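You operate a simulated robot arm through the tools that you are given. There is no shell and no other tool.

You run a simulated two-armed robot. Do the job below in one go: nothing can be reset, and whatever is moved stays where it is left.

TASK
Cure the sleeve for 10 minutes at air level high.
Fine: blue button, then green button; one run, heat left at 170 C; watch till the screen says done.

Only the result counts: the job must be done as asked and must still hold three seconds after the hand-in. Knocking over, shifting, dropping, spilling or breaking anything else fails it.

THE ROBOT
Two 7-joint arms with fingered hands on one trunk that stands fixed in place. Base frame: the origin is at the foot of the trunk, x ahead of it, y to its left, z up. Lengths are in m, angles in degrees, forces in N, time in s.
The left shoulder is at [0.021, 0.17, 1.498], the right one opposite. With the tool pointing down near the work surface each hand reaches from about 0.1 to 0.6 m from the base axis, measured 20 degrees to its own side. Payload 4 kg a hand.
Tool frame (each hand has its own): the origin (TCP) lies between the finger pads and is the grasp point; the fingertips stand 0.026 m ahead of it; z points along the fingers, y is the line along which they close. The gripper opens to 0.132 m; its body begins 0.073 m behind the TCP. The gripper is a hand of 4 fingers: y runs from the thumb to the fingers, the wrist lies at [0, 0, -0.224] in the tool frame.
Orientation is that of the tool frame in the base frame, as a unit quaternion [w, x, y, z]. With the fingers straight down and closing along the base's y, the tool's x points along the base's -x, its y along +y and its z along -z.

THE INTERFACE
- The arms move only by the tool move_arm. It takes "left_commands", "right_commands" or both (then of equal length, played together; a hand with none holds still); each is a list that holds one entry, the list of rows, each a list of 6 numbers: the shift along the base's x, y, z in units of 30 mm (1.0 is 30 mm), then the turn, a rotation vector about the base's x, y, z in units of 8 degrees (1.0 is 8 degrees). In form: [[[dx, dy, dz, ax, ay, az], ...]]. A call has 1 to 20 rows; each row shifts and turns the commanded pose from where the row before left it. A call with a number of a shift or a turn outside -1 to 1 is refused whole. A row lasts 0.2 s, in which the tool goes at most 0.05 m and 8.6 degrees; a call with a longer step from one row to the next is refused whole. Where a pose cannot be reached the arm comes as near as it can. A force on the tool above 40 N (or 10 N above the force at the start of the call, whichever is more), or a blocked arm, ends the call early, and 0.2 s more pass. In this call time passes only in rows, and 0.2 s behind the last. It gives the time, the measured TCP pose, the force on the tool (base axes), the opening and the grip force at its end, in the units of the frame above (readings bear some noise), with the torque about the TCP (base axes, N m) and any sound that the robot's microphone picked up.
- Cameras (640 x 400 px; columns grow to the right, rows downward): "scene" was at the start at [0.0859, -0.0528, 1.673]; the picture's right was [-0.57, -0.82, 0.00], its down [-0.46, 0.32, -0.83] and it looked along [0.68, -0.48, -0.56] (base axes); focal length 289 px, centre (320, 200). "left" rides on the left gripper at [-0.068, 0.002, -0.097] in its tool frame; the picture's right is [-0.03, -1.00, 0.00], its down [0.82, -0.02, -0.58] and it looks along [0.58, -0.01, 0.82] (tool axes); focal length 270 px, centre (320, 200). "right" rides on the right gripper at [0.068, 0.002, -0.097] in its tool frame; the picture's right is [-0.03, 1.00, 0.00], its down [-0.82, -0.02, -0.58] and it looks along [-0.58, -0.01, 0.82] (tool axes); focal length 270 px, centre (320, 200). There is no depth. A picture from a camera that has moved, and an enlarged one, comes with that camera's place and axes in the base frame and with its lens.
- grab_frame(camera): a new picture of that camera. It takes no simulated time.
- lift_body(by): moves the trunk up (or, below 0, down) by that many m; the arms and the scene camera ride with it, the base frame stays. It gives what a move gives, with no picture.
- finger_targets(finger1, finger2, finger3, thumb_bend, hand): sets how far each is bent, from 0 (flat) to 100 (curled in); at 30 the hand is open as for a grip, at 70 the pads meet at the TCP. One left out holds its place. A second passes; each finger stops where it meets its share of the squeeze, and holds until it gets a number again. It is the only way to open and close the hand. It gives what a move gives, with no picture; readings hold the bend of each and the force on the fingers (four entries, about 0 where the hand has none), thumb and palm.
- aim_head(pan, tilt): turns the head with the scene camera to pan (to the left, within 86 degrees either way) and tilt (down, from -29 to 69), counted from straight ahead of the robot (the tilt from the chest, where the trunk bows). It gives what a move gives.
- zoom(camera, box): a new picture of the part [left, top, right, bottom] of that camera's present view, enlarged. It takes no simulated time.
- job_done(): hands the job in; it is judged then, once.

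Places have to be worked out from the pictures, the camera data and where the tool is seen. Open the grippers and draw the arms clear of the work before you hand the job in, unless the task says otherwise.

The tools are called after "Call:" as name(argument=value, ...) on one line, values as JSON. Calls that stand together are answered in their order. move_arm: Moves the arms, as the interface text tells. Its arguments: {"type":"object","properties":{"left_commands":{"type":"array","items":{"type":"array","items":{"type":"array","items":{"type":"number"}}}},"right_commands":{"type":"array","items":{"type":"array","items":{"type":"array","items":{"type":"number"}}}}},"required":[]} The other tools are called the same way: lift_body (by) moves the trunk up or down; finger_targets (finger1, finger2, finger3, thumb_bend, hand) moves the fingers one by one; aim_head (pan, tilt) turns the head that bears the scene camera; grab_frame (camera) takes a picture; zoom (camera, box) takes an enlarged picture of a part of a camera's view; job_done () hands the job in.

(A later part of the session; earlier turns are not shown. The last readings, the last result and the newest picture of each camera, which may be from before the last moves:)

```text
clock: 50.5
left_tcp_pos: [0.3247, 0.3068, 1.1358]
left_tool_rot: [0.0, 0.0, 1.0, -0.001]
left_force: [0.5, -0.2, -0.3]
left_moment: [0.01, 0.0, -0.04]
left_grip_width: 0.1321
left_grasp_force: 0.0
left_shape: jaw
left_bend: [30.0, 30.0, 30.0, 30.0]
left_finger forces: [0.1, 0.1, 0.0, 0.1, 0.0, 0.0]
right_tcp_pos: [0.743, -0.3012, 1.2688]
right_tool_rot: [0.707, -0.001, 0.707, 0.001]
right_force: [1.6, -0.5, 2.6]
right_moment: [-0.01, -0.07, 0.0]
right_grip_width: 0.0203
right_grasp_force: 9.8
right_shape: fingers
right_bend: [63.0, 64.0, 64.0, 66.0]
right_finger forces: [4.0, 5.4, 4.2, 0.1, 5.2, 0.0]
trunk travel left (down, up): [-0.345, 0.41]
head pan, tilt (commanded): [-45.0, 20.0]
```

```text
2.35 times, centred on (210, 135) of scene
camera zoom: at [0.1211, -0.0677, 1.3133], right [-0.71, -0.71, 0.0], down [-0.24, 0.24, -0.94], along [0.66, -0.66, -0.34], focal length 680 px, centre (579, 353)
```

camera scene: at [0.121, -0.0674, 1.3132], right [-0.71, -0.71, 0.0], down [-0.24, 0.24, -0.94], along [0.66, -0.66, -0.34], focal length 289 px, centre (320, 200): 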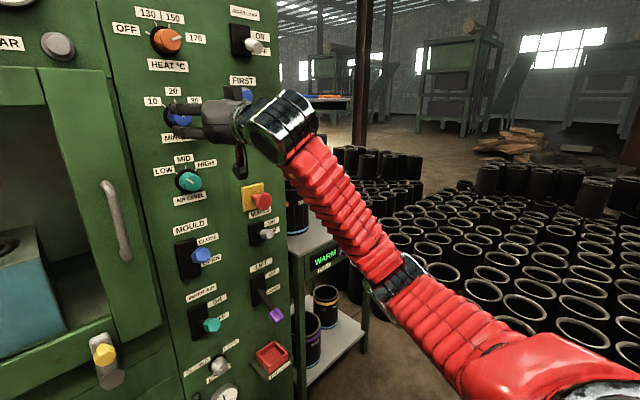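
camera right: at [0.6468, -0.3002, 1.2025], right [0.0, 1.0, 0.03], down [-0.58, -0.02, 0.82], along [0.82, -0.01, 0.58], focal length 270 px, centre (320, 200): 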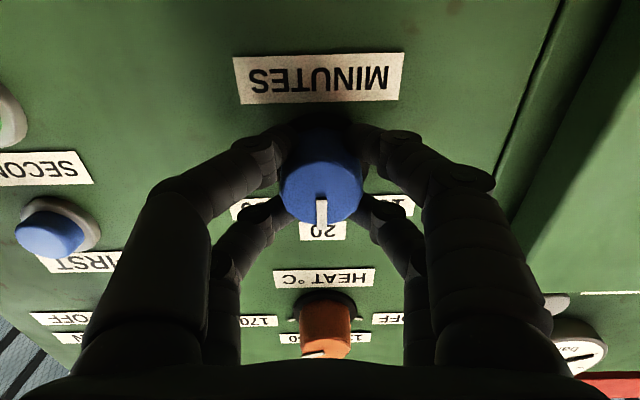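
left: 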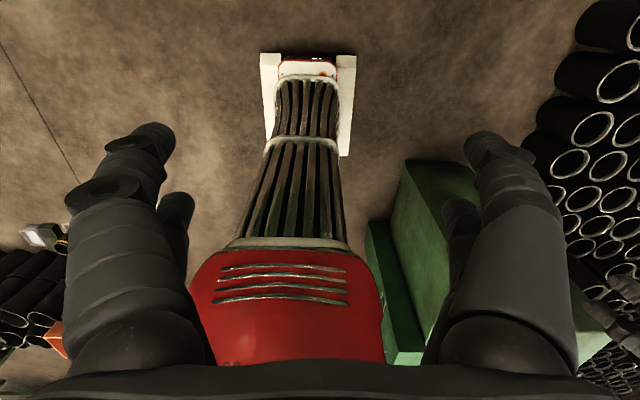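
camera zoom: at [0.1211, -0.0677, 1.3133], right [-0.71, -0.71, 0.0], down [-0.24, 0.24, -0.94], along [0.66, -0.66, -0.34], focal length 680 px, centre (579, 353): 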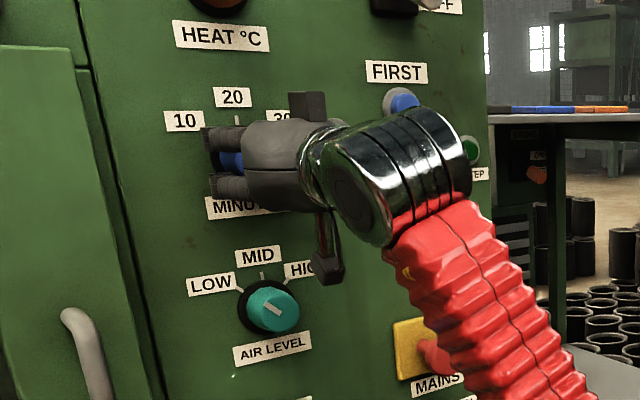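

All four fingers hold the knob (about 5 N each). Now I turn it counter-clockwise as seen from the robot (-x rotation), first 24°, and check.

Call:
move_arm(right_commands=[[[0, 0, 0, -0.75, 0, 0], [0, 0, 0, -0.75, 0, 0], [0, 0, 0, -0.75, 0, 0], [0, 0, 0, -0.75, 0, 0]]])

Call:
grab_frame(camera="right")

Call:
zoom(camera="scene", box=[100, 50, 320, 220])

```text
clock: 51.5
left_tcp_pos: [0.3246, 0.3071, 1.136]
left_tool_rot: [0.0, 0.0, 1.0, 0.0]
left_force: [0.7, -0.3, 0.2]
left_moment: [0.0, -0.02, 0.02]
left_grip_width: 0.1317
left_grasp_force: 0.1
left_shape: jaw
left_bend: [30.0, 30.0, 30.0, 30.0]
left_finger forces: [0.0, 0.0, 0.1, 0.0, 0.0, 0.1]
right_tcp_pos: [0.7428, -0.3013, 1.2697]
right_tool_rot: [0.691, -0.149, 0.692, -0.146]
right_force: [0.1, -2.0, 2.6]
right_moment: [0.02, -0.04, -0.02]
right_grip_width: 0.0203
right_grasp_force: 10.3
right_shape: fingers
right_bend: [64.0, 64.0, 64.0, 67.0]
right_finger forces: [4.3, 5.7, 4.9, 0.0, 6.3, 0.0]
trunk travel left (down, up): [-0.345, 0.41]
head pan, tilt (commanded): [-45.0, 20.0]
```

```text
taken
camera right: at [0.6471, -0.328, 1.2081], right [-0.01, 0.92, -0.39], down [-0.58, 0.31, 0.76], along [0.82, 0.23, 0.53], focal length 270 px, centre (320, 200)
```

right: 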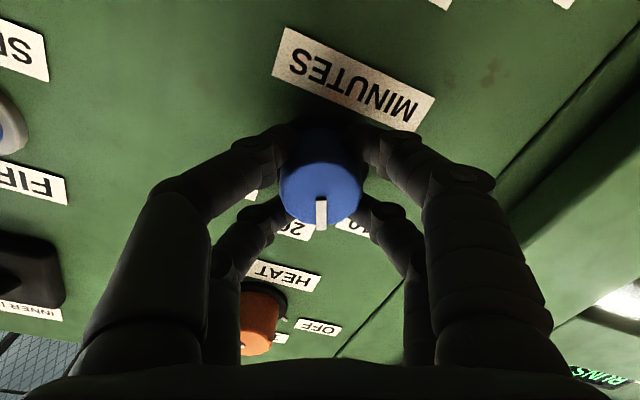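

```text
2.35 times, centred on (210, 135) of scene
camera zoom: at [0.1206, -0.0677, 1.3133], right [-0.71, -0.71, 0.0], down [-0.24, 0.24, -0.94], along [0.66, -0.66, -0.34], focal length 680 px, centre (579, 353)
```

zoom: 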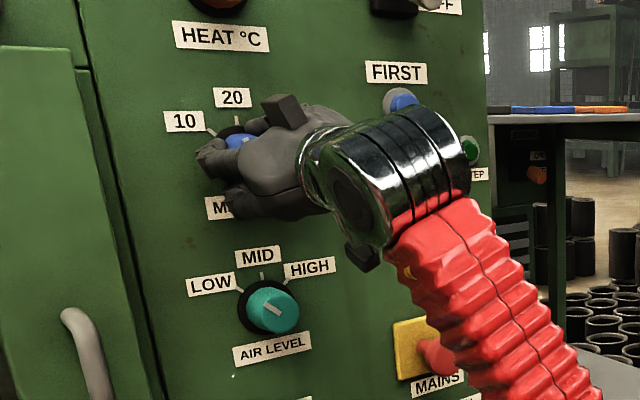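

The knob turns with the hand; the pointer is between 20 and 10. I'll turn another ~22° toward the 10 tick.

Call:
move_arm(right_commands=[[[0, 0, 0, -0.75, 0, 0], [0, 0, 0, -0.75, 0, 0], [0, 0, 0, -0.75, 0, 0], [0, 0, 0, -0.5, 0, 0]]])

Call:
grab_frame(camera="right")

Call:
zoom(camera="scene", box=[130, 70, 230, 160])

```text
clock: 52.5
left_tcp_pos: [0.3237, 0.3077, 1.1361]
left_tool_rot: [0.0, -0.001, 1.0, -0.001]
left_force: [0.9, 0.3, -0.6]
left_moment: [0.0, 0.0, -0.01]
left_grip_width: 0.1318
left_grasp_force: 0.2
left_shape: jaw
left_bend: [30.0, 30.0, 30.0, 30.0]
left_finger forces: [0.0, 0.1, 0.1, 0.1, 0.0, 0.1]
right_tcp_pos: [0.7429, -0.3, 1.2702]
right_tool_rot: [0.65, -0.278, 0.652, -0.276]
right_force: [2.5, 0.8, 9.0]
right_moment: [0.06, -0.21, 0.0]
right_grip_width: 0.0195
right_grasp_force: 11.6
right_shape: fingers
right_bend: [64.0, 64.0, 64.0, 66.0]
right_finger forces: [3.3, 6.5, 6.8, 0.1, 6.5, 0.0]
trunk travel left (down, up): [-0.345, 0.41]
head pan, tilt (commanded): [-45.0, 20.0]
```

```text
taken
camera right: at [0.6467, -0.3491, 1.2217], right [-0.01, 0.71, -0.7], down [-0.58, 0.57, 0.58], along [0.82, 0.41, 0.41], focal length 270 px, centre (320, 200)
```

right: 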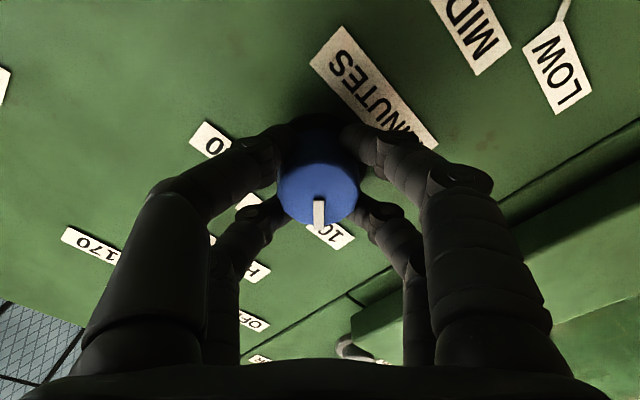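

```text
4.44 times, centred on (180, 115) of scene
camera zoom: at [0.1205, -0.0671, 1.3134], right [-0.71, -0.71, 0.0], down [-0.24, 0.24, -0.94], along [0.66, -0.66, -0.34], focal length 1284 px, centre (942, 578)
```

zoom: 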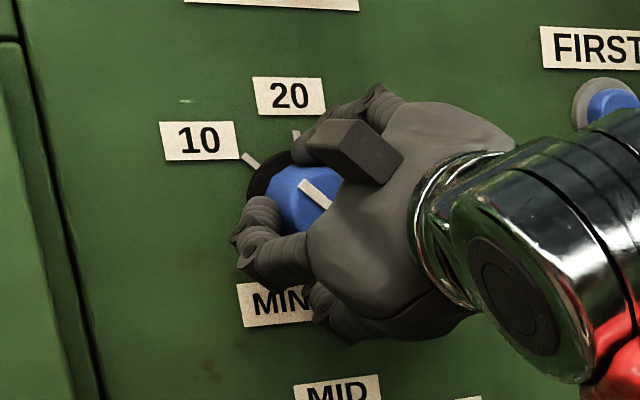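

The pointer now lines up with the 10 tick. I'll release the fingers and back off straight to view the dial.

Call:
finger_targets(hand="right", finger1=48, finger2=48, finger3=48, thumb_bend=48)

Call:
move_arm(right_commands=[[[-0.8, 0, 0, 0, 0, 0], [-0.8, 0, 0, 0, 0, 0], [-0.8, 0, 0, 0, 0, 0], [-0.8, 0, 0, 0, 0, 0]]])

Call:
zoom(camera="scene", box=[130, 70, 230, 160])

Call:
grab_frame(camera="right")

```text
clock: 53.5
left_tcp_pos: [0.3241, 0.3073, 1.1357]
left_tool_rot: [0.0, 0.0, 1.0, -0.002]
left_force: [0.5, 0.1, -0.3]
left_moment: [0.03, -0.02, -0.01]
left_grip_width: 0.1318
left_grasp_force: 0.1
left_shape: jaw
left_bend: [30.0, 30.0, 30.0, 30.0]
left_finger forces: [0.1, 0.1, 0.0, 0.0, 0.0, 0.1]
right_tcp_pos: [0.7431, -0.3015, 1.2686]
right_tool_rot: [0.649, -0.277, 0.653, -0.275]
right_force: [-0.3, -0.8, 0.1]
right_moment: [-0.01, 0.0, 0.0]
right_grip_width: 0.072
right_grasp_force: 0.1
right_shape: fingers
right_bend: [48.0, 48.0, 48.0, 48.0]
right_finger forces: [0.0, 0.0, 0.0, 0.0, 0.0, 0.0]
trunk travel left (down, up): [-0.345, 0.41]
head pan, tilt (commanded): [-45.0, 20.0]
```

```text
clock: 54.5
left_tcp_pos: [0.3233, 0.3081, 1.1368]
left_tool_rot: [-0.001, 0.0, 1.0, -0.001]
left_force: [-0.7, -0.1, -0.3]
left_moment: [0.01, 0.02, -0.01]
left_grip_width: 0.132
left_grasp_force: 0.0
left_shape: jaw
left_bend: [30.0, 30.0, 30.0, 30.0]
left_finger forces: [0.0, 0.1, 0.1, 0.0, 0.0, 0.0]
right_tcp_pos: [0.6473, -0.3015, 1.2685]
right_tool_rot: [0.649, -0.278, 0.652, -0.275]
right_force: [-0.5, 0.5, -0.1]
right_moment: [-0.01, -0.01, 0.02]
right_grip_width: 0.0719
right_grasp_force: 0.0
right_shape: fingers
right_bend: [48.0, 48.0, 48.0, 48.0]
right_finger forces: [0.0, 0.1, 0.1, 0.1, 0.0, 0.0]
trunk travel left (down, up): [-0.345, 0.41]
head pan, tilt (commanded): [-45.0, 20.0]
```

```text
4.44 times, centred on (180, 115) of scene
camera zoom: at [0.1206, -0.0677, 1.3133], right [-0.71, -0.71, 0.0], down [-0.24, 0.24, -0.94], along [0.66, -0.66, -0.34], focal length 1284 px, centre (942, 578)
```

zoom: 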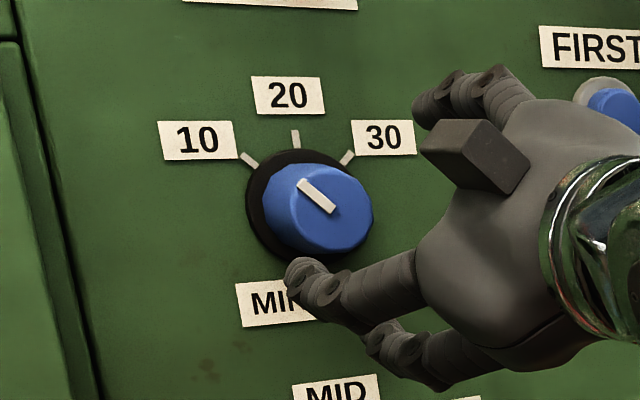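

```text
taken
camera right: at [0.5504, -0.3502, 1.2218], right [-0.01, 0.71, -0.7], down [-0.58, 0.57, 0.59], along [0.82, 0.41, 0.41], focal length 270 px, centre (320, 200)
```

right: 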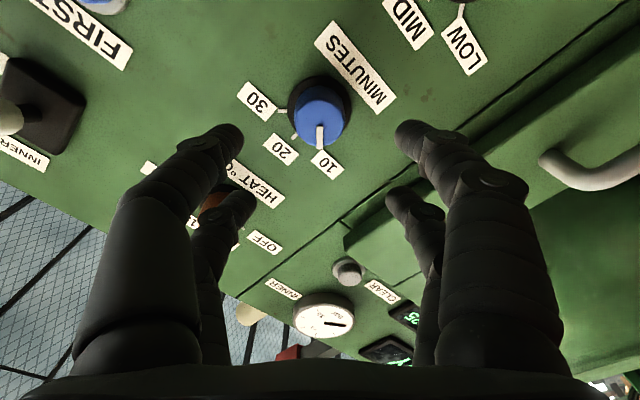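

Minutes now reads 10. For the air dial I'll lower the trunk by 0.133 m, which carries the hand straight down to the air dial's height (z≈1.136) in the same arm posture, with the fingertips still 60 mm short of the panel.

Call:
lift_body(by=-0.133)

Call:
grab_frame(camera="right")

Call:
grab_frame(camera="scene")

```text
clock: 56.1
left_tcp_pos: [0.3245, 0.3071, 1.0037]
left_tool_rot: [0.0, 0.0, 1.0, -0.002]
left_force: [-0.7, -0.7, 1.1]
left_moment: [0.02, -0.02, 0.01]
left_grip_width: 0.1317
left_grasp_force: 0.0
left_shape: jaw
left_bend: [30.0, 30.0, 30.0, 30.0]
left_finger forces: [0.0, 0.1, 0.1, 0.1, 0.0, 0.1]
right_tcp_pos: [0.6482, -0.3004, 1.137]
right_tool_rot: [0.65, -0.278, 0.652, -0.274]
right_force: [0.3, 0.2, 0.3]
right_moment: [-0.02, 0.0, -0.01]
right_grip_width: 0.0723
right_grasp_force: 0.0
right_shape: fingers
right_bend: [48.0, 48.0, 48.0, 48.0]
right_finger forces: [0.1, 0.0, 0.0, 0.1, 0.0, 0.0]
trunk travel left (down, up): [-0.212, 0.543]
head pan, tilt (commanded): [-45.0, 20.0]
```

```text
taken
camera right: at [0.5507, -0.3499, 1.0892], right [0.0, 0.71, -0.7], down [-0.58, 0.57, 0.58], along [0.82, 0.41, 0.41], focal length 270 px, centre (320, 200)
```

right: 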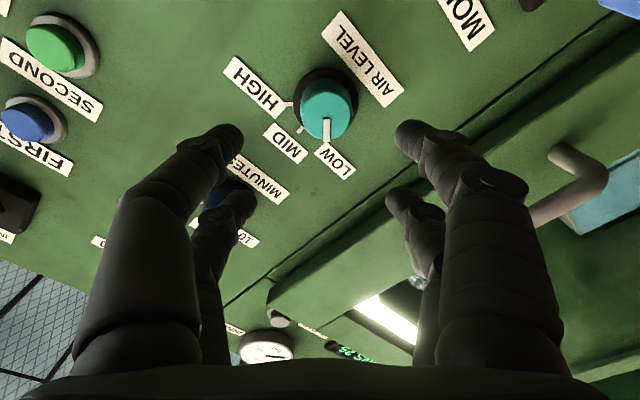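

```text
taken
camera scene: at [0.1701, -0.0677, 1.1765], right [-0.71, -0.71, 0.0], down [-0.24, 0.24, -0.94], along [0.66, -0.66, -0.34], focal length 289 px, centre (320, 200)
```

scene: 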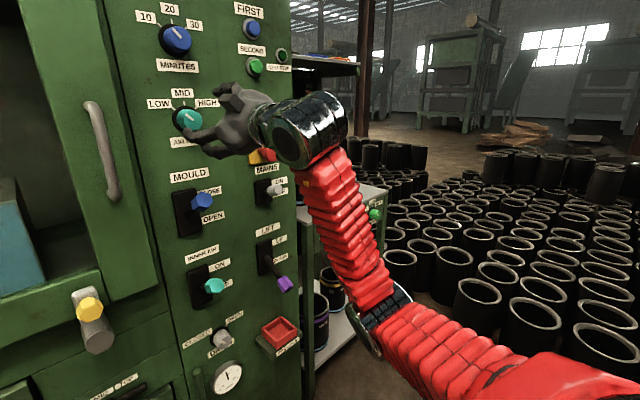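

The air dial appears centred at about (y -0.301, z 1.131), pointer at LOW. With the hand already rolled -46°, I'll advance onto the knob, then close and turn +90°.

Call:
move_arm(right_commands=[[[0.8, -0.02, -0.06, 0, 0, 0], [0.8, 0, -0.06, 0, 0, 0], [0.8, 0, -0.05, 0, 0, 0], [0.4, 0, 0, 0, 0, 0]]])

Call:
grab_frame(camera="right")

```text
clock: 57.1
left_tcp_pos: [0.3236, 0.307, 1.0031]
left_tool_rot: [0.0, 0.001, 1.0, 0.0]
left_force: [-0.6, 0.3, 0.0]
left_moment: [0.02, -0.02, 0.02]
left_grip_width: 0.132
left_grasp_force: 0.1
left_shape: jaw
left_bend: [30.0, 30.0, 30.0, 30.0]
left_finger forces: [0.0, 0.0, 0.0, 0.0, 0.0, 0.1]
right_tcp_pos: [0.7327, -0.3038, 1.1305]
right_tool_rot: [0.65, -0.278, 0.652, -0.274]
right_force: [0.1, 0.5, -0.3]
right_moment: [0.01, 0.01, 0.01]
right_grip_width: 0.0724
right_grasp_force: 0.0
right_shape: fingers
right_bend: [48.0, 48.0, 48.0, 48.0]
right_finger forces: [0.0, 0.0, 0.0, 0.1, 0.0, 0.1]
trunk travel left (down, up): [-0.212, 0.543]
head pan, tilt (commanded): [-45.0, 20.0]
```

```text
taken
camera right: at [0.6358, -0.352, 1.0817], right [-0.01, 0.71, -0.7], down [-0.58, 0.57, 0.58], along [0.82, 0.41, 0.41], focal length 270 px, centre (320, 200)
```

right: 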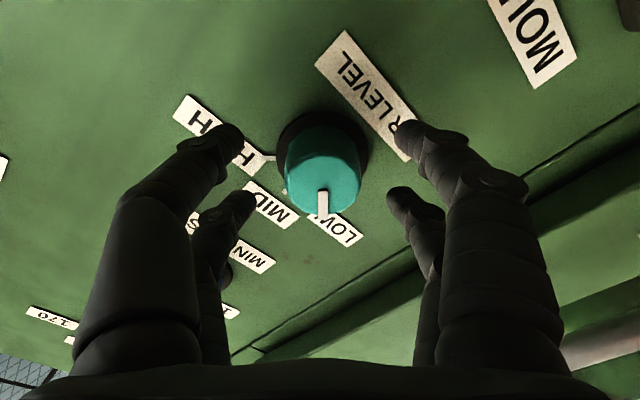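

Aligned within a few mm. I'll advance 11 mm, lower 2.5 mm, and close on the air knob.

Call:
move_arm(right_commands=[[[0.37, 0, -0.08, 0, 0, 0]]])

Call:
finger_targets(hand="right", finger1=70, finger2=70, finger3=70, thumb_bend=70)

Call:
grab_frame(camera="right")

```text
clock: 57.5
left_tcp_pos: [0.3243, 0.3068, 1.003]
left_tool_rot: [0.001, 0.0, 1.0, 0.0]
left_force: [0.7, 0.6, 0.4]
left_moment: [0.03, 0.01, -0.01]
left_grip_width: 0.1319
left_grasp_force: 0.0
left_shape: jaw
left_bend: [30.0, 30.0, 30.0, 30.0]
left_finger forces: [0.0, 0.1, 0.1, 0.1, 0.0, 0.1]
right_tcp_pos: [0.7431, -0.3016, 1.1271]
right_tool_rot: [0.65, -0.278, 0.652, -0.274]
right_force: [-0.5, 0.0, 0.7]
right_moment: [-0.01, 0.02, 0.0]
right_grip_width: 0.0724
right_grasp_force: 0.0
right_shape: fingers
right_bend: [48.0, 48.0, 48.0, 48.0]
right_finger forces: [0.1, 0.0, 0.0, 0.0, 0.1, 0.0]
trunk travel left (down, up): [-0.212, 0.543]
head pan, tilt (commanded): [-45.0, 20.0]
```

```text
clock: 58.5
left_tcp_pos: [0.3251, 0.3081, 1.0039]
left_tool_rot: [0.0, 0.0, 1.0, 0.0]
left_force: [-0.4, -0.4, -0.3]
left_moment: [0.0, 0.03, 0.03]
left_grip_width: 0.1317
left_grasp_force: 0.0
left_shape: jaw
left_bend: [30.0, 30.0, 30.0, 30.0]
left_finger forces: [0.0, 0.1, 0.0, 0.0, 0.1, 0.0]
right_tcp_pos: [0.7425, -0.3025, 1.127]
right_tool_rot: [0.65, -0.277, 0.652, -0.276]
right_force: [2.1, 0.1, 2.6]
right_moment: [0.0, -0.01, -0.01]
right_grip_width: 0.0109
right_grasp_force: 8.4
right_shape: fingers
right_bend: [67.0, 62.0, 62.0, 68.0]
right_finger forces: [2.0, 5.7, 6.5, 0.0, 3.2, 0.0]
trunk travel left (down, up): [-0.212, 0.543]
head pan, tilt (commanded): [-45.0, 20.0]
```

```text
taken
camera right: at [0.6467, -0.3516, 1.0794], right [-0.01, 0.71, -0.7], down [-0.58, 0.57, 0.58], along [0.82, 0.41, 0.41], focal length 270 px, centre (320, 200)
```

right: 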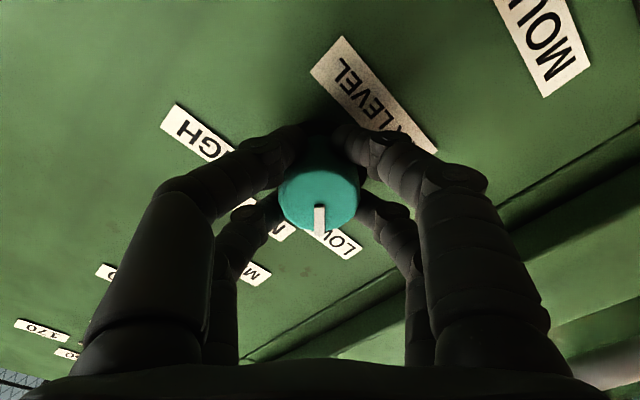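

The two lower fingers closed further than the upper ones, so the knob sits 3 mm off toward the upper side. I'll open, shift by about (+2 mm y, +3 mm z), and grip again.

Call:
finger_targets(hand="right", finger1=52, finger2=52, finger3=52, thumb_bend=52)

Call:
move_arm(right_commands=[[[0, 0.06, 0.1, 0, 0, 0]]])

Call:
finger_targets(hand="right", finger1=70, finger2=70, finger3=70, thumb_bend=70)

```text
clock: 59.5
left_tcp_pos: [0.3243, 0.3077, 1.0034]
left_tool_rot: [0.0, 0.0, 1.0, -0.001]
left_force: [0.2, 0.9, -0.4]
left_moment: [0.03, 0.0, -0.01]
left_grip_width: 0.1321
left_grasp_force: 0.1
left_shape: jaw
left_bend: [30.0, 30.0, 30.0, 30.0]
left_finger forces: [0.0, 0.0, 0.0, 0.0, 0.1, 0.1]
right_tcp_pos: [0.7438, -0.3017, 1.127]
right_tool_rot: [0.649, -0.278, 0.653, -0.275]
right_force: [0.0, -0.3, 0.2]
right_moment: [-0.02, 0.0, 0.0]
right_grip_width: 0.0584
right_grasp_force: 0.0
right_shape: fingers
right_bend: [52.0, 52.0, 52.0, 52.0]
right_finger forces: [0.1, 0.0, 0.0, 0.0, 0.1, 0.1]
trunk travel left (down, up): [-0.212, 0.543]
head pan, tilt (commanded): [-45.0, 20.0]
```

```text
clock: 59.9
left_tcp_pos: [0.3239, 0.3079, 1.0032]
left_tool_rot: [0.0, 0.0, 1.0, 0.0]
left_force: [0.9, -0.1, 0.1]
left_moment: [-0.01, -0.01, -0.01]
left_grip_width: 0.1316
left_grasp_force: 0.0
left_shape: jaw
left_bend: [30.0, 30.0, 30.0, 30.0]
left_finger forces: [0.1, 0.1, 0.1, 0.0, 0.1, 0.0]
right_tcp_pos: [0.7417, -0.3009, 1.1299]
right_tool_rot: [0.65, -0.277, 0.652, -0.275]
right_force: [0.4, -1.3, -1.3]
right_moment: [-0.01, -0.01, 0.01]
right_grip_width: 0.0586
right_grasp_force: 0.0
right_shape: fingers
right_bend: [52.0, 52.0, 52.0, 52.0]
right_finger forces: [0.0, 0.0, 0.0, 0.0, 0.0, 0.1]
trunk travel left (down, up): [-0.212, 0.543]
head pan, tilt (commanded): [-45.0, 20.0]
```

```text
clock: 60.9
left_tcp_pos: [0.3246, 0.3066, 1.0019]
left_tool_rot: [0.0, 0.001, 1.0, -0.001]
left_force: [-0.2, 0.1, -0.5]
left_moment: [0.0, 0.0, 0.02]
left_grip_width: 0.132
left_grasp_force: 0.1
left_shape: jaw
left_bend: [30.0, 30.0, 30.0, 30.0]
left_finger forces: [0.0, 0.0, 0.0, 0.1, 0.1, 0.0]
right_tcp_pos: [0.7435, -0.3008, 1.13]
right_tool_rot: [0.65, -0.278, 0.652, -0.274]
right_force: [3.0, -0.2, 0.9]
right_moment: [0.04, -0.02, 0.0]
right_grip_width: 0.0187
right_grasp_force: 9.4
right_shape: fingers
right_bend: [64.0, 63.0, 64.0, 67.0]
right_finger forces: [4.1, 4.9, 4.0, 0.1, 5.2, 0.0]
trunk travel left (down, up): [-0.212, 0.543]
head pan, tilt (commanded): [-45.0, 20.0]
```

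The grip is now even on all fingers. Turning clockwise (+x) by 48° first.

Call:
move_arm(right_commands=[[[0, 0, 0, 0.75, 0, 0], [0, 0, 0, 0.75, 0, 0], [0, 0, 0, 0.75, 0, 0], [0, 0, 0, 0.75, 0, 0], [0, 0, 0, 0.75, 0, 0], [0, 0, 0, 0.75, 0, 0], [0, 0, 0, 0.75, 0, 0], [0, 0, 0, 0.75, 0, 0]]])

Call:
grab_frame(camera="right")

Call:
zoom(camera="scene", box=[120, 60, 360, 210])

```text
clock: 62.7
left_tcp_pos: [0.3247, 0.3072, 1.0029]
left_tool_rot: [0.0, -0.001, 1.0, 0.0]
left_force: [0.7, 0.6, 0.3]
left_moment: [0.02, -0.01, -0.04]
left_grip_width: 0.1319
left_grasp_force: 0.1
left_shape: jaw
left_bend: [30.0, 30.0, 30.0, 30.0]
left_finger forces: [0.1, 0.0, 0.0, 0.1, 0.0, 0.0]
right_tcp_pos: [0.7437, -0.3001, 1.1296]
right_tool_rot: [0.705, 0.012, 0.709, 0.014]
right_force: [-3.9, -2.7, -10.5]
right_moment: [-0.04, 0.22, -0.06]
right_grip_width: 0.019
right_grasp_force: 12.2
right_shape: fingers
right_bend: [64.0, 64.0, 64.0, 67.0]
right_finger forces: [7.7, 3.7, 4.0, 0.0, 9.4, 0.0]
trunk travel left (down, up): [-0.212, 0.543]
head pan, tilt (commanded): [-45.0, 20.0]
```

```text
taken
camera right: at [0.6472, -0.2972, 1.0632], right [0.0, 1.0, 0.06], down [-0.57, -0.05, 0.82], along [0.82, -0.03, 0.57], focal length 270 px, centre (320, 200)
```

right: 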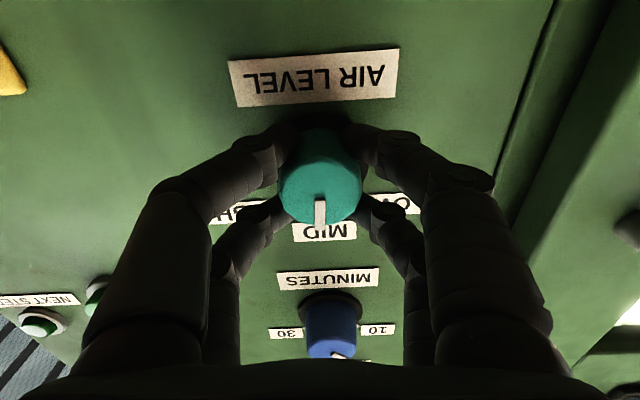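

```text
2.67 times, centred on (240, 135) of scene
camera zoom: at [0.1713, -0.0683, 1.1761], right [-0.71, -0.71, 0.0], down [-0.24, 0.24, -0.94], along [0.66, -0.66, -0.34], focal length 770 px, centre (533, 373)
```

zoom: 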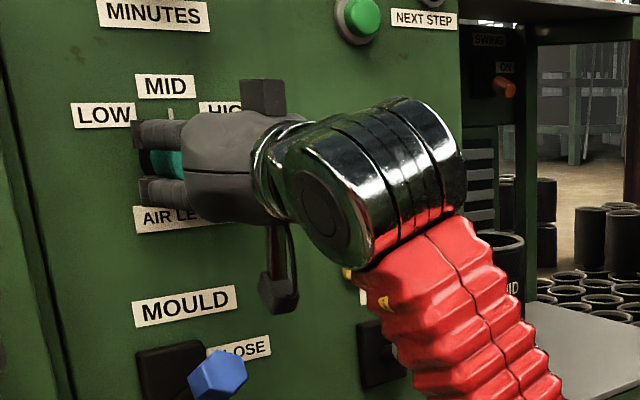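

The pointer is now at MID. I'll continue +43° to HIGH in small rows.

Call:
move_arm(right_commands=[[[0, 0, 0, 0.76, 0, 0], [0, 0, 0, 0.76, 0, 0], [0, 0, 0, 0.76, 0, 0], [0, 0, 0, 0.76, 0, 0], [0, 0, 0, 0.76, 0, 0], [0, 0, 0, 0.76, 0, 0], [0, 0, 0, 0.76, 0, 0]]])

Call:
grab_frame(camera="right")

Call:
grab_frame(camera="scene")

```text
clock: 64.3
left_tcp_pos: [0.3248, 0.3065, 1.0033]
left_tool_rot: [-0.001, 0.0, 1.0, -0.001]
left_force: [-0.6, -0.2, 0.2]
left_moment: [0.03, 0.0, 0.02]
left_grip_width: 0.1317
left_grasp_force: 0.0
left_shape: jaw
left_bend: [30.0, 30.0, 30.0, 30.0]
left_finger forces: [0.1, 0.1, 0.0, 0.0, 0.0, 0.1]
right_tcp_pos: [0.7436, -0.3005, 1.1307]
right_tool_rot: [0.653, 0.268, 0.655, 0.27]
right_force: [-0.8, 1.0, -11.5]
right_moment: [-0.13, 0.26, 0.02]
right_grip_width: 0.0193
right_grasp_force: 13.9
right_shape: fingers
right_bend: [65.0, 65.0, 64.0, 67.0]
right_finger forces: [8.3, 3.1, 6.0, 0.0, 9.4, 0.2]
trunk travel left (down, up): [-0.212, 0.543]
head pan, tilt (commanded): [-45.0, 20.0]
```

```text
taken
camera right: at [0.6471, -0.2516, 1.0843], right [0.0, 0.69, 0.72], down [-0.57, -0.59, 0.57], along [0.82, -0.41, 0.4], focal length 270 px, centre (320, 200)
```

right: 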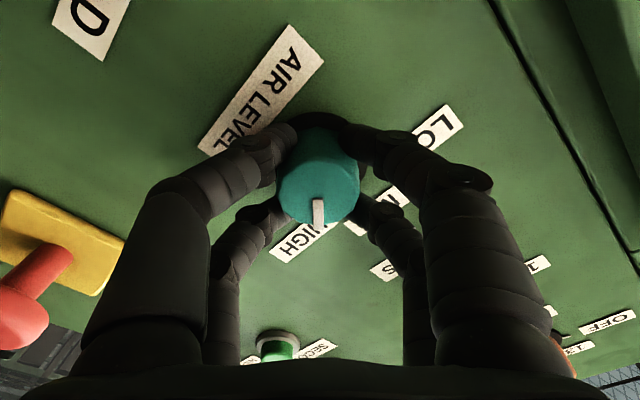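

```text
taken
camera scene: at [0.1718, -0.0678, 1.1761], right [-0.71, -0.71, 0.0], down [-0.24, 0.24, -0.94], along [0.66, -0.66, -0.34], focal length 289 px, centre (320, 200)
```

scene: 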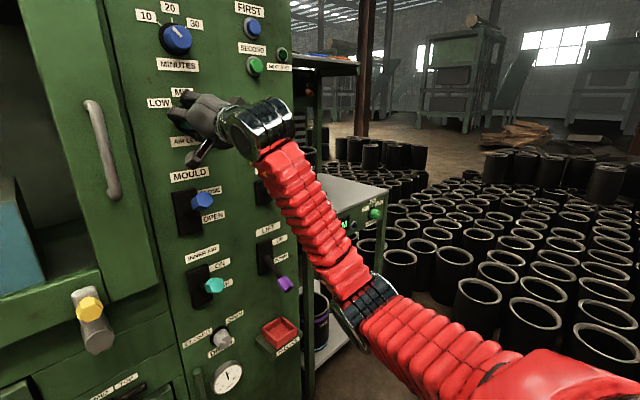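

The pointer now lines up with HIGH. Release and back off to check.

Call:
finger_targets(hand="right", finger1=48, finger2=48, finger3=48, thumb_bend=48)

Call:
move_arm(right_commands=[[[-0.8, 0, 0, 0, 0, 0], [-0.8, 0, 0, 0, 0, 0], [-0.8, 0, 0, 0, 0, 0], [-0.8, 0, 0, 0, 0, 0]]])

Call:
grab_frame(camera="right")

Call:
zoom(camera="scene", box=[110, 0, 310, 160])

```text
clock: 65.3
left_tcp_pos: [0.3237, 0.3067, 1.0034]
left_tool_rot: [0.0, 0.0, 1.0, -0.002]
left_force: [0.1, 0.4, -0.5]
left_moment: [-0.02, 0.01, -0.03]
left_grip_width: 0.1319
left_grasp_force: 0.0
left_shape: jaw
left_bend: [30.0, 30.0, 30.0, 30.0]
left_finger forces: [0.0, 0.0, 0.1, 0.0, 0.0, 0.0]
right_tcp_pos: [0.7422, -0.2997, 1.1325]
right_tool_rot: [0.654, 0.268, 0.654, 0.27]
right_force: [-0.4, -0.1, -0.4]
right_moment: [0.04, 0.01, 0.01]
right_grip_width: 0.0722
right_grasp_force: 0.1
right_shape: fingers
right_bend: [48.0, 48.0, 48.0, 48.0]
right_finger forces: [0.0, 0.0, 0.0, 0.0, 0.0, 0.0]
trunk travel left (down, up): [-0.212, 0.543]
head pan, tilt (commanded): [-45.0, 20.0]
```

```text
clock: 66.3
left_tcp_pos: [0.3244, 0.3077, 1.0033]
left_tool_rot: [0.0, -0.001, 1.0, 0.0]
left_force: [-1.2, -0.6, -0.2]
left_moment: [-0.02, 0.04, 0.02]
left_grip_width: 0.1318
left_grasp_force: 0.1
left_shape: jaw
left_bend: [30.0, 30.0, 30.0, 30.0]
left_finger forces: [0.0, 0.0, 0.1, 0.1, 0.1, 0.1]
right_tcp_pos: [0.6471, -0.2991, 1.1314]
right_tool_rot: [0.655, 0.266, 0.654, 0.268]
right_force: [-0.3, 0.4, 0.4]
right_moment: [0.01, -0.01, 0.01]
right_grip_width: 0.0721
right_grasp_force: 0.0
right_shape: fingers
right_bend: [48.0, 48.0, 48.0, 48.0]
right_finger forces: [0.0, 0.1, 0.0, 0.0, 0.0, 0.0]
trunk travel left (down, up): [-0.212, 0.543]
head pan, tilt (commanded): [-45.0, 20.0]
```

```text
taken
camera right: at [0.5511, -0.2515, 1.0841], right [0.0, 0.7, 0.72], down [-0.58, -0.59, 0.57], along [0.82, -0.41, 0.4], focal length 270 px, centre (320, 200)
```

right: 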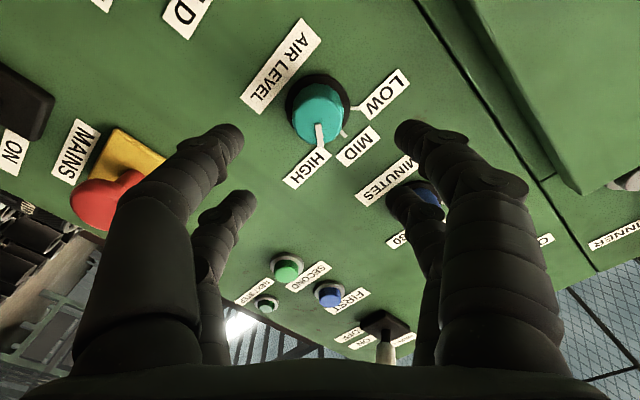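

```text
2.50 times, centred on (210, 80) of scene
camera zoom: at [0.1705, -0.0676, 1.1763], right [-0.71, -0.71, 0.0], down [-0.24, 0.24, -0.94], along [0.66, -0.66, -0.34], focal length 722 px, centre (595, 500)
```

zoom: 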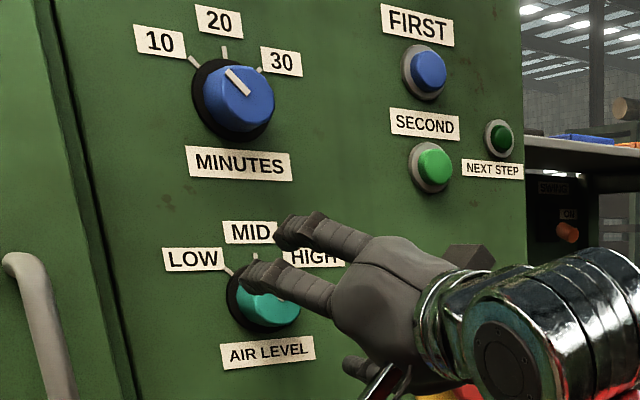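

Checking the air pointer closely in the hand camera and then the minutes pointer.

Call:
zoom(camera="right", box=[240, 60, 420, 190])

Call:
zoom(camera="scene", box=[120, 0, 220, 70])

```text
3.08 times, centred on (330, 125) of right
camera zoom: at [0.5511, -0.2515, 1.0841], right [0.0, 0.7, 0.72], down [-0.58, -0.59, 0.57], along [0.82, -0.41, 0.4], focal length 832 px, centre (289, 431)
```

zoom: 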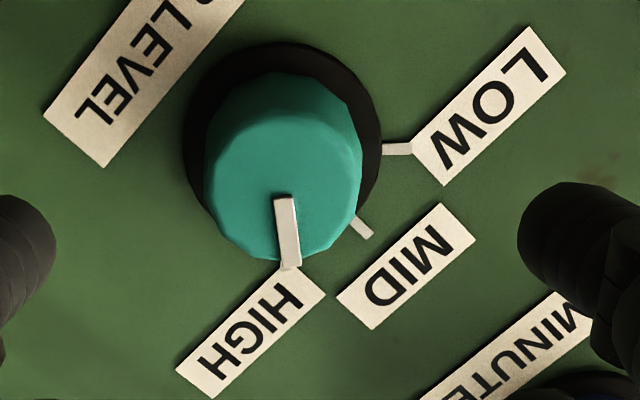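

```text
5.71 times, centred on (170, 35) of scene
camera zoom: at [0.1705, -0.0676, 1.1763], right [-0.71, -0.71, 0.0], down [-0.24, 0.24, -0.94], along [0.66, -0.66, -0.34], focal length 1650 px, centre (1177, 1143)
```

zoom: 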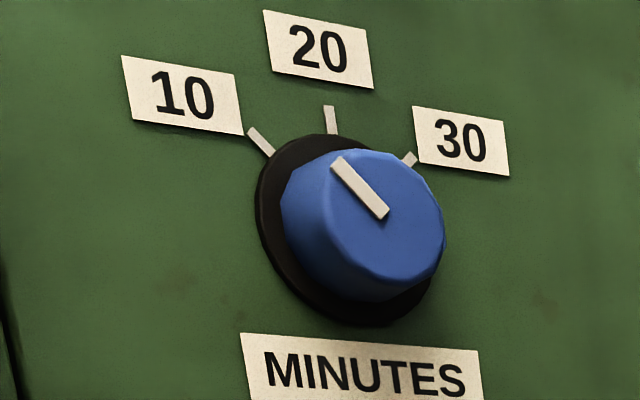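

Both dials are set: minutes 10, air HIGH. Next the buttons: I'll roll the hand level again here (clear of everything), then raise the trunk to bring the hand to button height.

Call:
move_arm(right_commands=[[[-0.5, 0, 0, -0.8, 0, 0], [-0.3, 0, 0, -0.8, 0, 0], [0, 0, 0, -0.8, 0, 0], [0, 0, 0, -0.8, 0, 0], [0, 0, 0, -0.8, 0, 0], [0, 0, 0, -0.8, 0, 0], [0, 0, 0, -0.75, 0, 0]]])

Call:
lift_body(by=0.12)

Call:
finger_targets(hand="right", finger1=95, finger2=95, finger3=40, thumb_bend=95)

Call:
grab_frame(camera="right")

Call:
grab_frame(camera="scene")

```text
clock: 67.9
left_tcp_pos: [0.3244, 0.3079, 1.0025]
left_tool_rot: [0.0, 0.0, 1.0, -0.001]
left_force: [0.0, -0.7, -0.1]
left_moment: [-0.01, 0.02, 0.01]
left_grip_width: 0.1317
left_grasp_force: 0.1
left_shape: jaw
left_bend: [30.0, 30.0, 30.0, 30.0]
left_finger forces: [0.1, 0.0, 0.0, 0.0, 0.1, 0.1]
right_tcp_pos: [0.6243, -0.3002, 1.1312]
right_tool_rot: [0.707, -0.002, 0.707, 0.003]
right_force: [0.0, 0.1, -0.2]
right_moment: [0.0, -0.01, -0.01]
right_grip_width: 0.0724
right_grasp_force: 0.0
right_shape: fingers
right_bend: [48.0, 48.0, 48.0, 48.0]
right_finger forces: [0.0, 0.0, 0.0, 0.0, 0.0, 0.0]
trunk travel left (down, up): [-0.212, 0.543]
head pan, tilt (commanded): [-45.0, 20.0]
```

```text
clock: 69.4
left_tcp_pos: [0.3232, 0.3068, 1.1236]
left_tool_rot: [0.0, 0.0, 1.0, -0.001]
left_force: [-0.1, 0.6, 0.6]
left_moment: [0.0, 0.03, 0.0]
left_grip_width: 0.1318
left_grasp_force: 0.0
left_shape: jaw
left_bend: [30.0, 30.0, 30.0, 30.0]
left_finger forces: [0.0, 0.1, 0.1, 0.0, 0.1, 0.0]
right_tcp_pos: [0.6244, -0.2989, 1.2504]
right_tool_rot: [0.706, -0.001, 0.708, 0.003]
right_force: [0.1, -0.7, -0.7]
right_moment: [-0.05, -0.03, -0.03]
right_grip_width: 0.0722
right_grasp_force: 0.1
right_shape: fingers
right_bend: [48.0, 48.0, 48.0, 48.0]
right_finger forces: [0.1, 0.0, 0.0, 0.1, 0.0, 0.0]
trunk travel left (down, up): [-0.332, 0.423]
head pan, tilt (commanded): [-45.0, 20.0]
```

```text
clock: 70.4
left_tcp_pos: [0.3239, 0.307, 1.1237]
left_tool_rot: [0.0, -0.001, 1.0, -0.001]
left_force: [-0.4, 0.0, 0.0]
left_moment: [-0.01, -0.01, 0.0]
left_grip_width: 0.132
left_grasp_force: 0.0
left_shape: jaw
left_bend: [30.0, 30.0, 30.0, 30.0]
left_finger forces: [0.0, 0.1, 0.0, 0.1, 0.1, 0.0]
right_tcp_pos: [0.6229, -0.2978, 1.251]
right_tool_rot: [0.706, 0.001, 0.708, 0.002]
right_force: [0.3, -0.5, -0.3]
right_moment: [-0.01, 0.02, 0.03]
right_grip_width: 0.0049
right_grasp_force: 0.0
right_shape: fingers
right_bend: [87.0, 95.0, 40.0, 96.0]
right_finger forces: [0.0, 0.0, 0.1, 0.0, 0.1, 0.1]
trunk travel left (down, up): [-0.332, 0.423]
head pan, tilt (commanded): [-45.0, 20.0]
```

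```text
taken
camera right: at [0.5264, -0.2989, 1.1841], right [-0.01, 1.0, 0.03], down [-0.58, -0.03, 0.82], along [0.82, -0.01, 0.58], focal length 270 px, centre (320, 200)
```

right: 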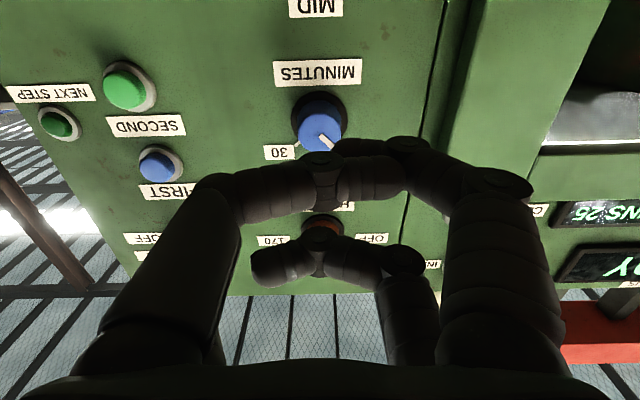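

```text
taken
camera scene: at [0.1248, -0.0676, 1.3], right [-0.71, -0.71, 0.0], down [-0.24, 0.24, -0.94], along [0.66, -0.66, -0.34], focal length 289 px, centre (320, 200)
```

scene: 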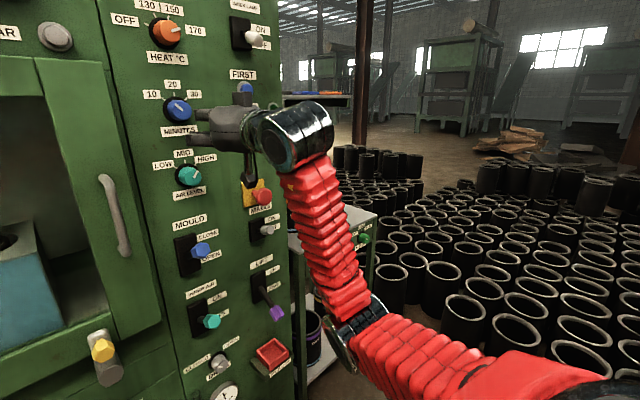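

Finger3 is hidden from the hand camera; the thumb (lower, -y side) would be visible while poking. I'll curl finger3 and extend the thumb instead.

Call:
finger_targets(hand="right", thumb_bend=45, finger3=95, finger1=95, finger2=90)

Call:
grab_frame(camera="right")

Call:
zoom(camera="scene", box=[140, 60, 340, 200])

```text
clock: 71.4
left_tcp_pos: [0.3239, 0.3072, 1.1245]
left_tool_rot: [0.001, 0.0, 1.0, -0.001]
left_force: [0.2, -0.3, 0.7]
left_moment: [0.01, 0.01, 0.0]
left_grip_width: 0.1317
left_grasp_force: 0.1
left_shape: jaw
left_bend: [30.0, 30.0, 30.0, 30.0]
left_finger forces: [0.0, 0.0, 0.0, 0.0, 0.0, 0.0]
right_tcp_pos: [0.6228, -0.2998, 1.251]
right_tool_rot: [0.706, -0.001, 0.708, 0.003]
right_force: [-0.4, -0.1, 0.7]
right_moment: [-0.02, -0.01, 0.03]
right_grip_width: 0.0387
right_grasp_force: 0.0
right_shape: fingers
right_bend: [95.0, 94.0, 84.0, 45.0]
right_finger forces: [0.0, 0.1, 0.0, 0.1, 0.0, 0.0]
trunk travel left (down, up): [-0.332, 0.423]
head pan, tilt (commanded): [-45.0, 20.0]
```

```text
taken
camera right: at [0.5264, -0.2989, 1.1841], right [-0.01, 1.0, 0.03], down [-0.58, -0.03, 0.82], along [0.82, -0.01, 0.58], focal length 270 px, centre (320, 200)
```

right: 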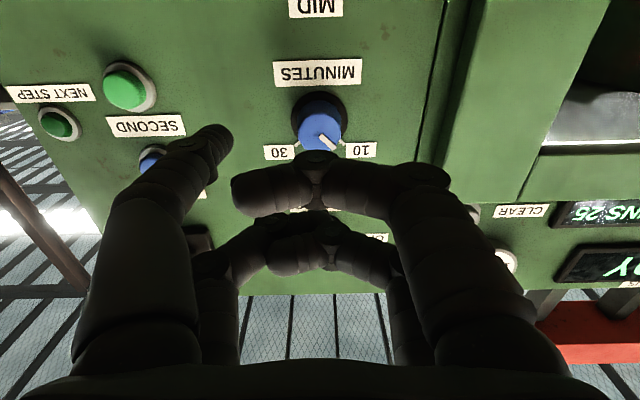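

```text
2.86 times, centred on (240, 130) of scene
camera zoom: at [0.1248, -0.0676, 1.3], right [-0.71, -0.71, 0.0], down [-0.24, 0.24, -0.94], along [0.66, -0.66, -0.34], focal length 825 px, centre (549, 400)
```

zoom: 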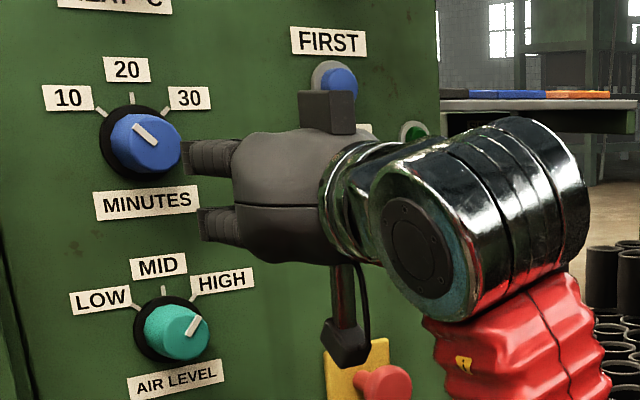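

The thumb tip sits about (0.028 ahead, 0.05 to -y, 0.017 below) relative to the TCP. From the hand view FIRST is at about (y -0.462, z 1.307), SECOND at (y -0.461, z 1.235), cap fronts at x≈0.762. I'll move the hand to line the thumb up with FIRST, staying ~10 cm short of the panel.

Call:
move_arm(right_commands=[[[0, -0.75, 0, 0, 0, 0], [0, -0.75, 0, 0, 0, 0], [0, -0.75, 0, 0, 0, 0], [0, -0.75, 0, 0, 0, 0], [0, -0.75, 0, 0, 0, 0]]])

Call:
lift_body(by=0.073)

Call:
grab_frame(camera="right")

Call:
grab_frame(camera="scene")

```text
clock: 72.6
left_tcp_pos: [0.3242, 0.3078, 1.1233]
left_tool_rot: [0.0, 0.0, 1.0, 0.0]
left_force: [0.1, 0.2, -0.3]
left_moment: [-0.01, 0.0, 0.02]
left_grip_width: 0.132
left_grasp_force: 0.0
left_shape: jaw
left_bend: [30.0, 30.0, 30.0, 30.0]
left_finger forces: [0.0, 0.1, 0.1, 0.1, 0.0, 0.0]
right_tcp_pos: [0.6226, -0.4115, 1.2528]
right_tool_rot: [0.706, -0.002, 0.708, 0.004]
right_force: [-0.8, 0.1, -0.5]
right_moment: [0.02, -0.01, -0.03]
right_grip_width: 0.039
right_grasp_force: 0.1
right_shape: fingers
right_bend: [95.0, 94.0, 84.0, 45.0]
right_finger forces: [0.0, 0.1, 0.0, 0.0, 0.1, 0.0]
trunk travel left (down, up): [-0.332, 0.423]
head pan, tilt (commanded): [-45.0, 20.0]
```

```text
clock: 73.7
left_tcp_pos: [0.3242, 0.307, 1.197]
left_tool_rot: [0.0, 0.001, 1.0, -0.001]
left_force: [0.7, 0.2, -1.0]
left_moment: [0.0, 0.04, -0.04]
left_grip_width: 0.1319
left_grasp_force: 0.1
left_shape: jaw
left_bend: [30.0, 30.0, 30.0, 30.0]
left_finger forces: [0.1, 0.0, 0.1, 0.0, 0.1, 0.0]
right_tcp_pos: [0.6231, -0.4113, 1.3238]
right_tool_rot: [0.706, -0.001, 0.708, 0.003]
right_force: [-0.4, 0.0, 0.6]
right_moment: [0.0, -0.03, 0.02]
right_grip_width: 0.0393
right_grasp_force: 0.0
right_shape: fingers
right_bend: [95.0, 94.0, 84.0, 45.0]
right_finger forces: [0.0, 0.1, 0.0, 0.1, 0.1, 0.1]
trunk travel left (down, up): [-0.405, 0.35]
head pan, tilt (commanded): [-45.0, 20.0]
```

```text
taken
camera right: at [0.527, -0.4114, 1.2564], right [-0.01, 1.0, 0.03], down [-0.57, -0.03, 0.82], along [0.82, -0.01, 0.57], focal length 270 px, centre (320, 200)
```

right: 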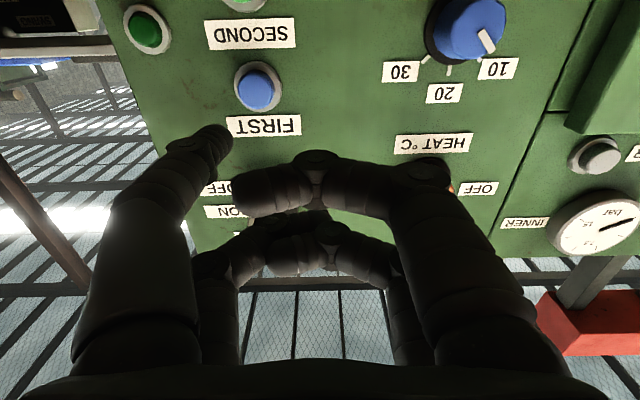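

```text
taken
camera scene: at [0.1059, -0.0677, 1.3739], right [-0.71, -0.71, 0.0], down [-0.24, 0.24, -0.94], along [0.66, -0.66, -0.34], focal length 289 px, centre (320, 200)
```

scene: 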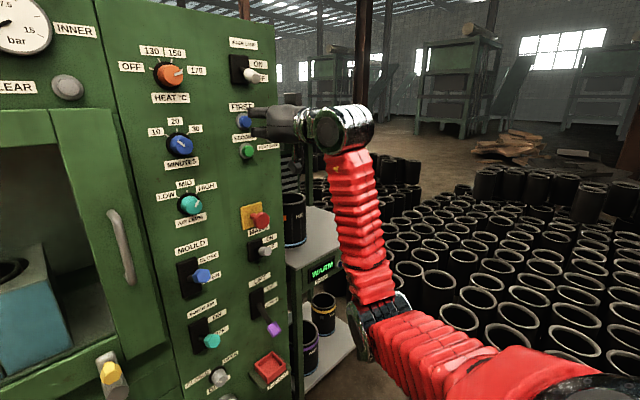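

FIRST is at about (y -0.464, z 1.308), and the thumb tip projects onto it. I'll advance about 95 mm, leaving some 15 mm to the cap.

Call:
move_arm(right_commands=[[[0.8, -0.02, 0, 0, 0, 0], [0.8, -0.02, 0, 0, 0, 0], [0.8, -0.02, 0, 0, 0, 0], [0.7, -0.02, 0, 0, 0, 0]]])

Call:
grab_frame(camera="right")

Call:
zoom(camera="scene", box=[190, 30, 350, 160])

```text
clock: 74.7
left_tcp_pos: [0.3249, 0.3073, 1.1956]
left_tool_rot: [0.0, 0.0, 1.0, -0.002]
left_force: [-0.2, 0.6, 0.0]
left_moment: [-0.01, 0.01, -0.02]
left_grip_width: 0.1319
left_grasp_force: 0.1
left_shape: jaw
left_bend: [30.0, 30.0, 30.0, 30.0]
left_finger forces: [0.1, 0.1, 0.0, 0.0, 0.0, 0.0]
right_tcp_pos: [0.7162, -0.4145, 1.3249]
right_tool_rot: [0.706, -0.001, 0.708, 0.003]
right_force: [-0.6, 0.6, 0.4]
right_moment: [0.02, 0.01, -0.01]
right_grip_width: 0.0391
right_grasp_force: 0.2
right_shape: fingers
right_bend: [95.0, 94.0, 84.0, 45.0]
right_finger forces: [0.1, 0.0, 0.0, 0.1, 0.1, 0.1]
trunk travel left (down, up): [-0.405, 0.35]
head pan, tilt (commanded): [-45.0, 20.0]
```

```text
taken
camera right: at [0.6196, -0.4138, 1.2575], right [-0.01, 1.0, 0.03], down [-0.58, -0.03, 0.82], along [0.82, -0.01, 0.58], focal length 270 px, centre (320, 200)
```

right: 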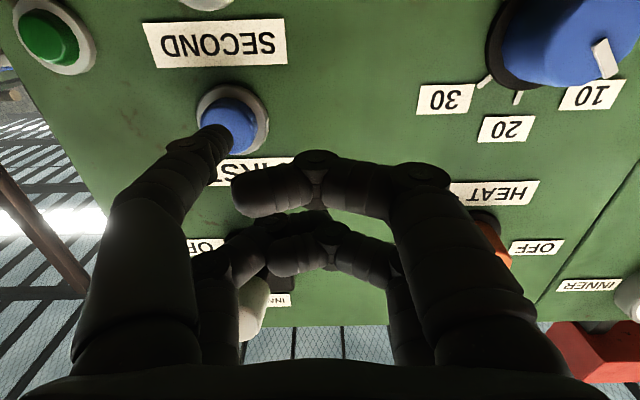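

```text
3.08 times, centred on (270, 95) of scene
camera zoom: at [0.1057, -0.0675, 1.374], right [-0.71, -0.71, 0.0], down [-0.24, 0.24, -0.94], along [0.66, -0.66, -0.34], focal length 889 px, centre (474, 523)
```

zoom: 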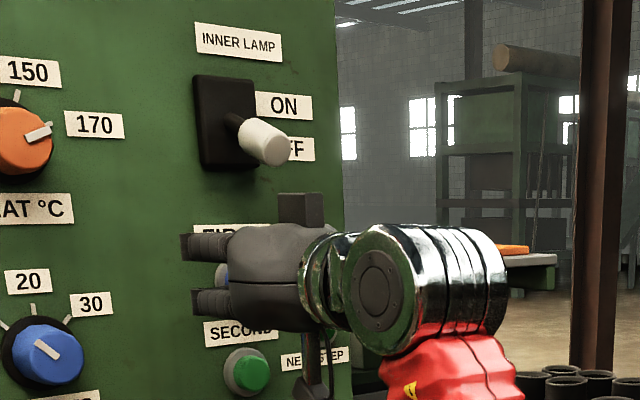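

The thumb tip is heading onto the blue cap and the lamp lever is clear above. Advancing 18 mm to about contact.

Call:
move_arm(right_commands=[[[0.4, 0, 0, 0, 0, 0], [0.2, 0, 0, 0, 0, 0]]])

Call:
grab_frame(camera="right")

```text
clock: 75.3
left_tcp_pos: [0.3242, 0.307, 1.196]
left_tool_rot: [-0.001, 0.0, 1.0, -0.001]
left_force: [0.6, 0.4, -0.1]
left_moment: [-0.02, 0.02, 0.02]
left_grip_width: 0.1319
left_grasp_force: 0.0
left_shape: jaw
left_bend: [30.0, 30.0, 30.0, 30.0]
left_finger forces: [0.0, 0.1, 0.1, 0.0, 0.0, 0.0]
right_tcp_pos: [0.7336, -0.4153, 1.324]
right_tool_rot: [0.706, 0.0, 0.708, 0.002]
right_force: [-1.6, 0.9, 0.4]
right_moment: [0.05, 0.03, -0.09]
right_grip_width: 0.0393
right_grasp_force: 0.6
right_shape: fingers
right_bend: [95.0, 94.0, 84.0, 45.0]
right_finger forces: [0.0, 0.0, 0.0, 0.0, 1.9, 0.0]
trunk travel left (down, up): [-0.405, 0.35]
head pan, tilt (commanded): [-45.0, 20.0]
heard: click
```

```text
taken
camera right: at [0.6366, -0.4138, 1.2575], right [0.0, 1.0, 0.03], down [-0.58, -0.03, 0.82], along [0.82, -0.01, 0.58], focal length 270 px, centre (320, 200)
```

right: 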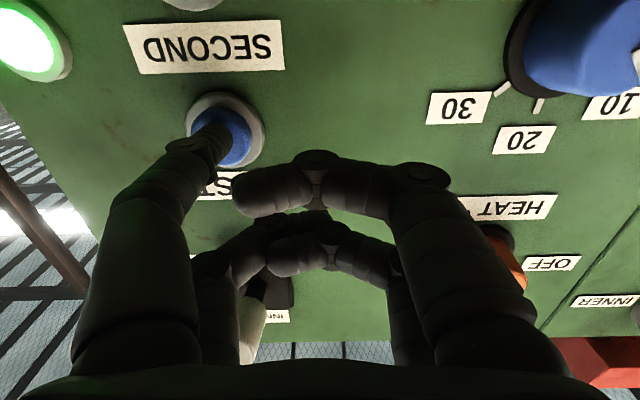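

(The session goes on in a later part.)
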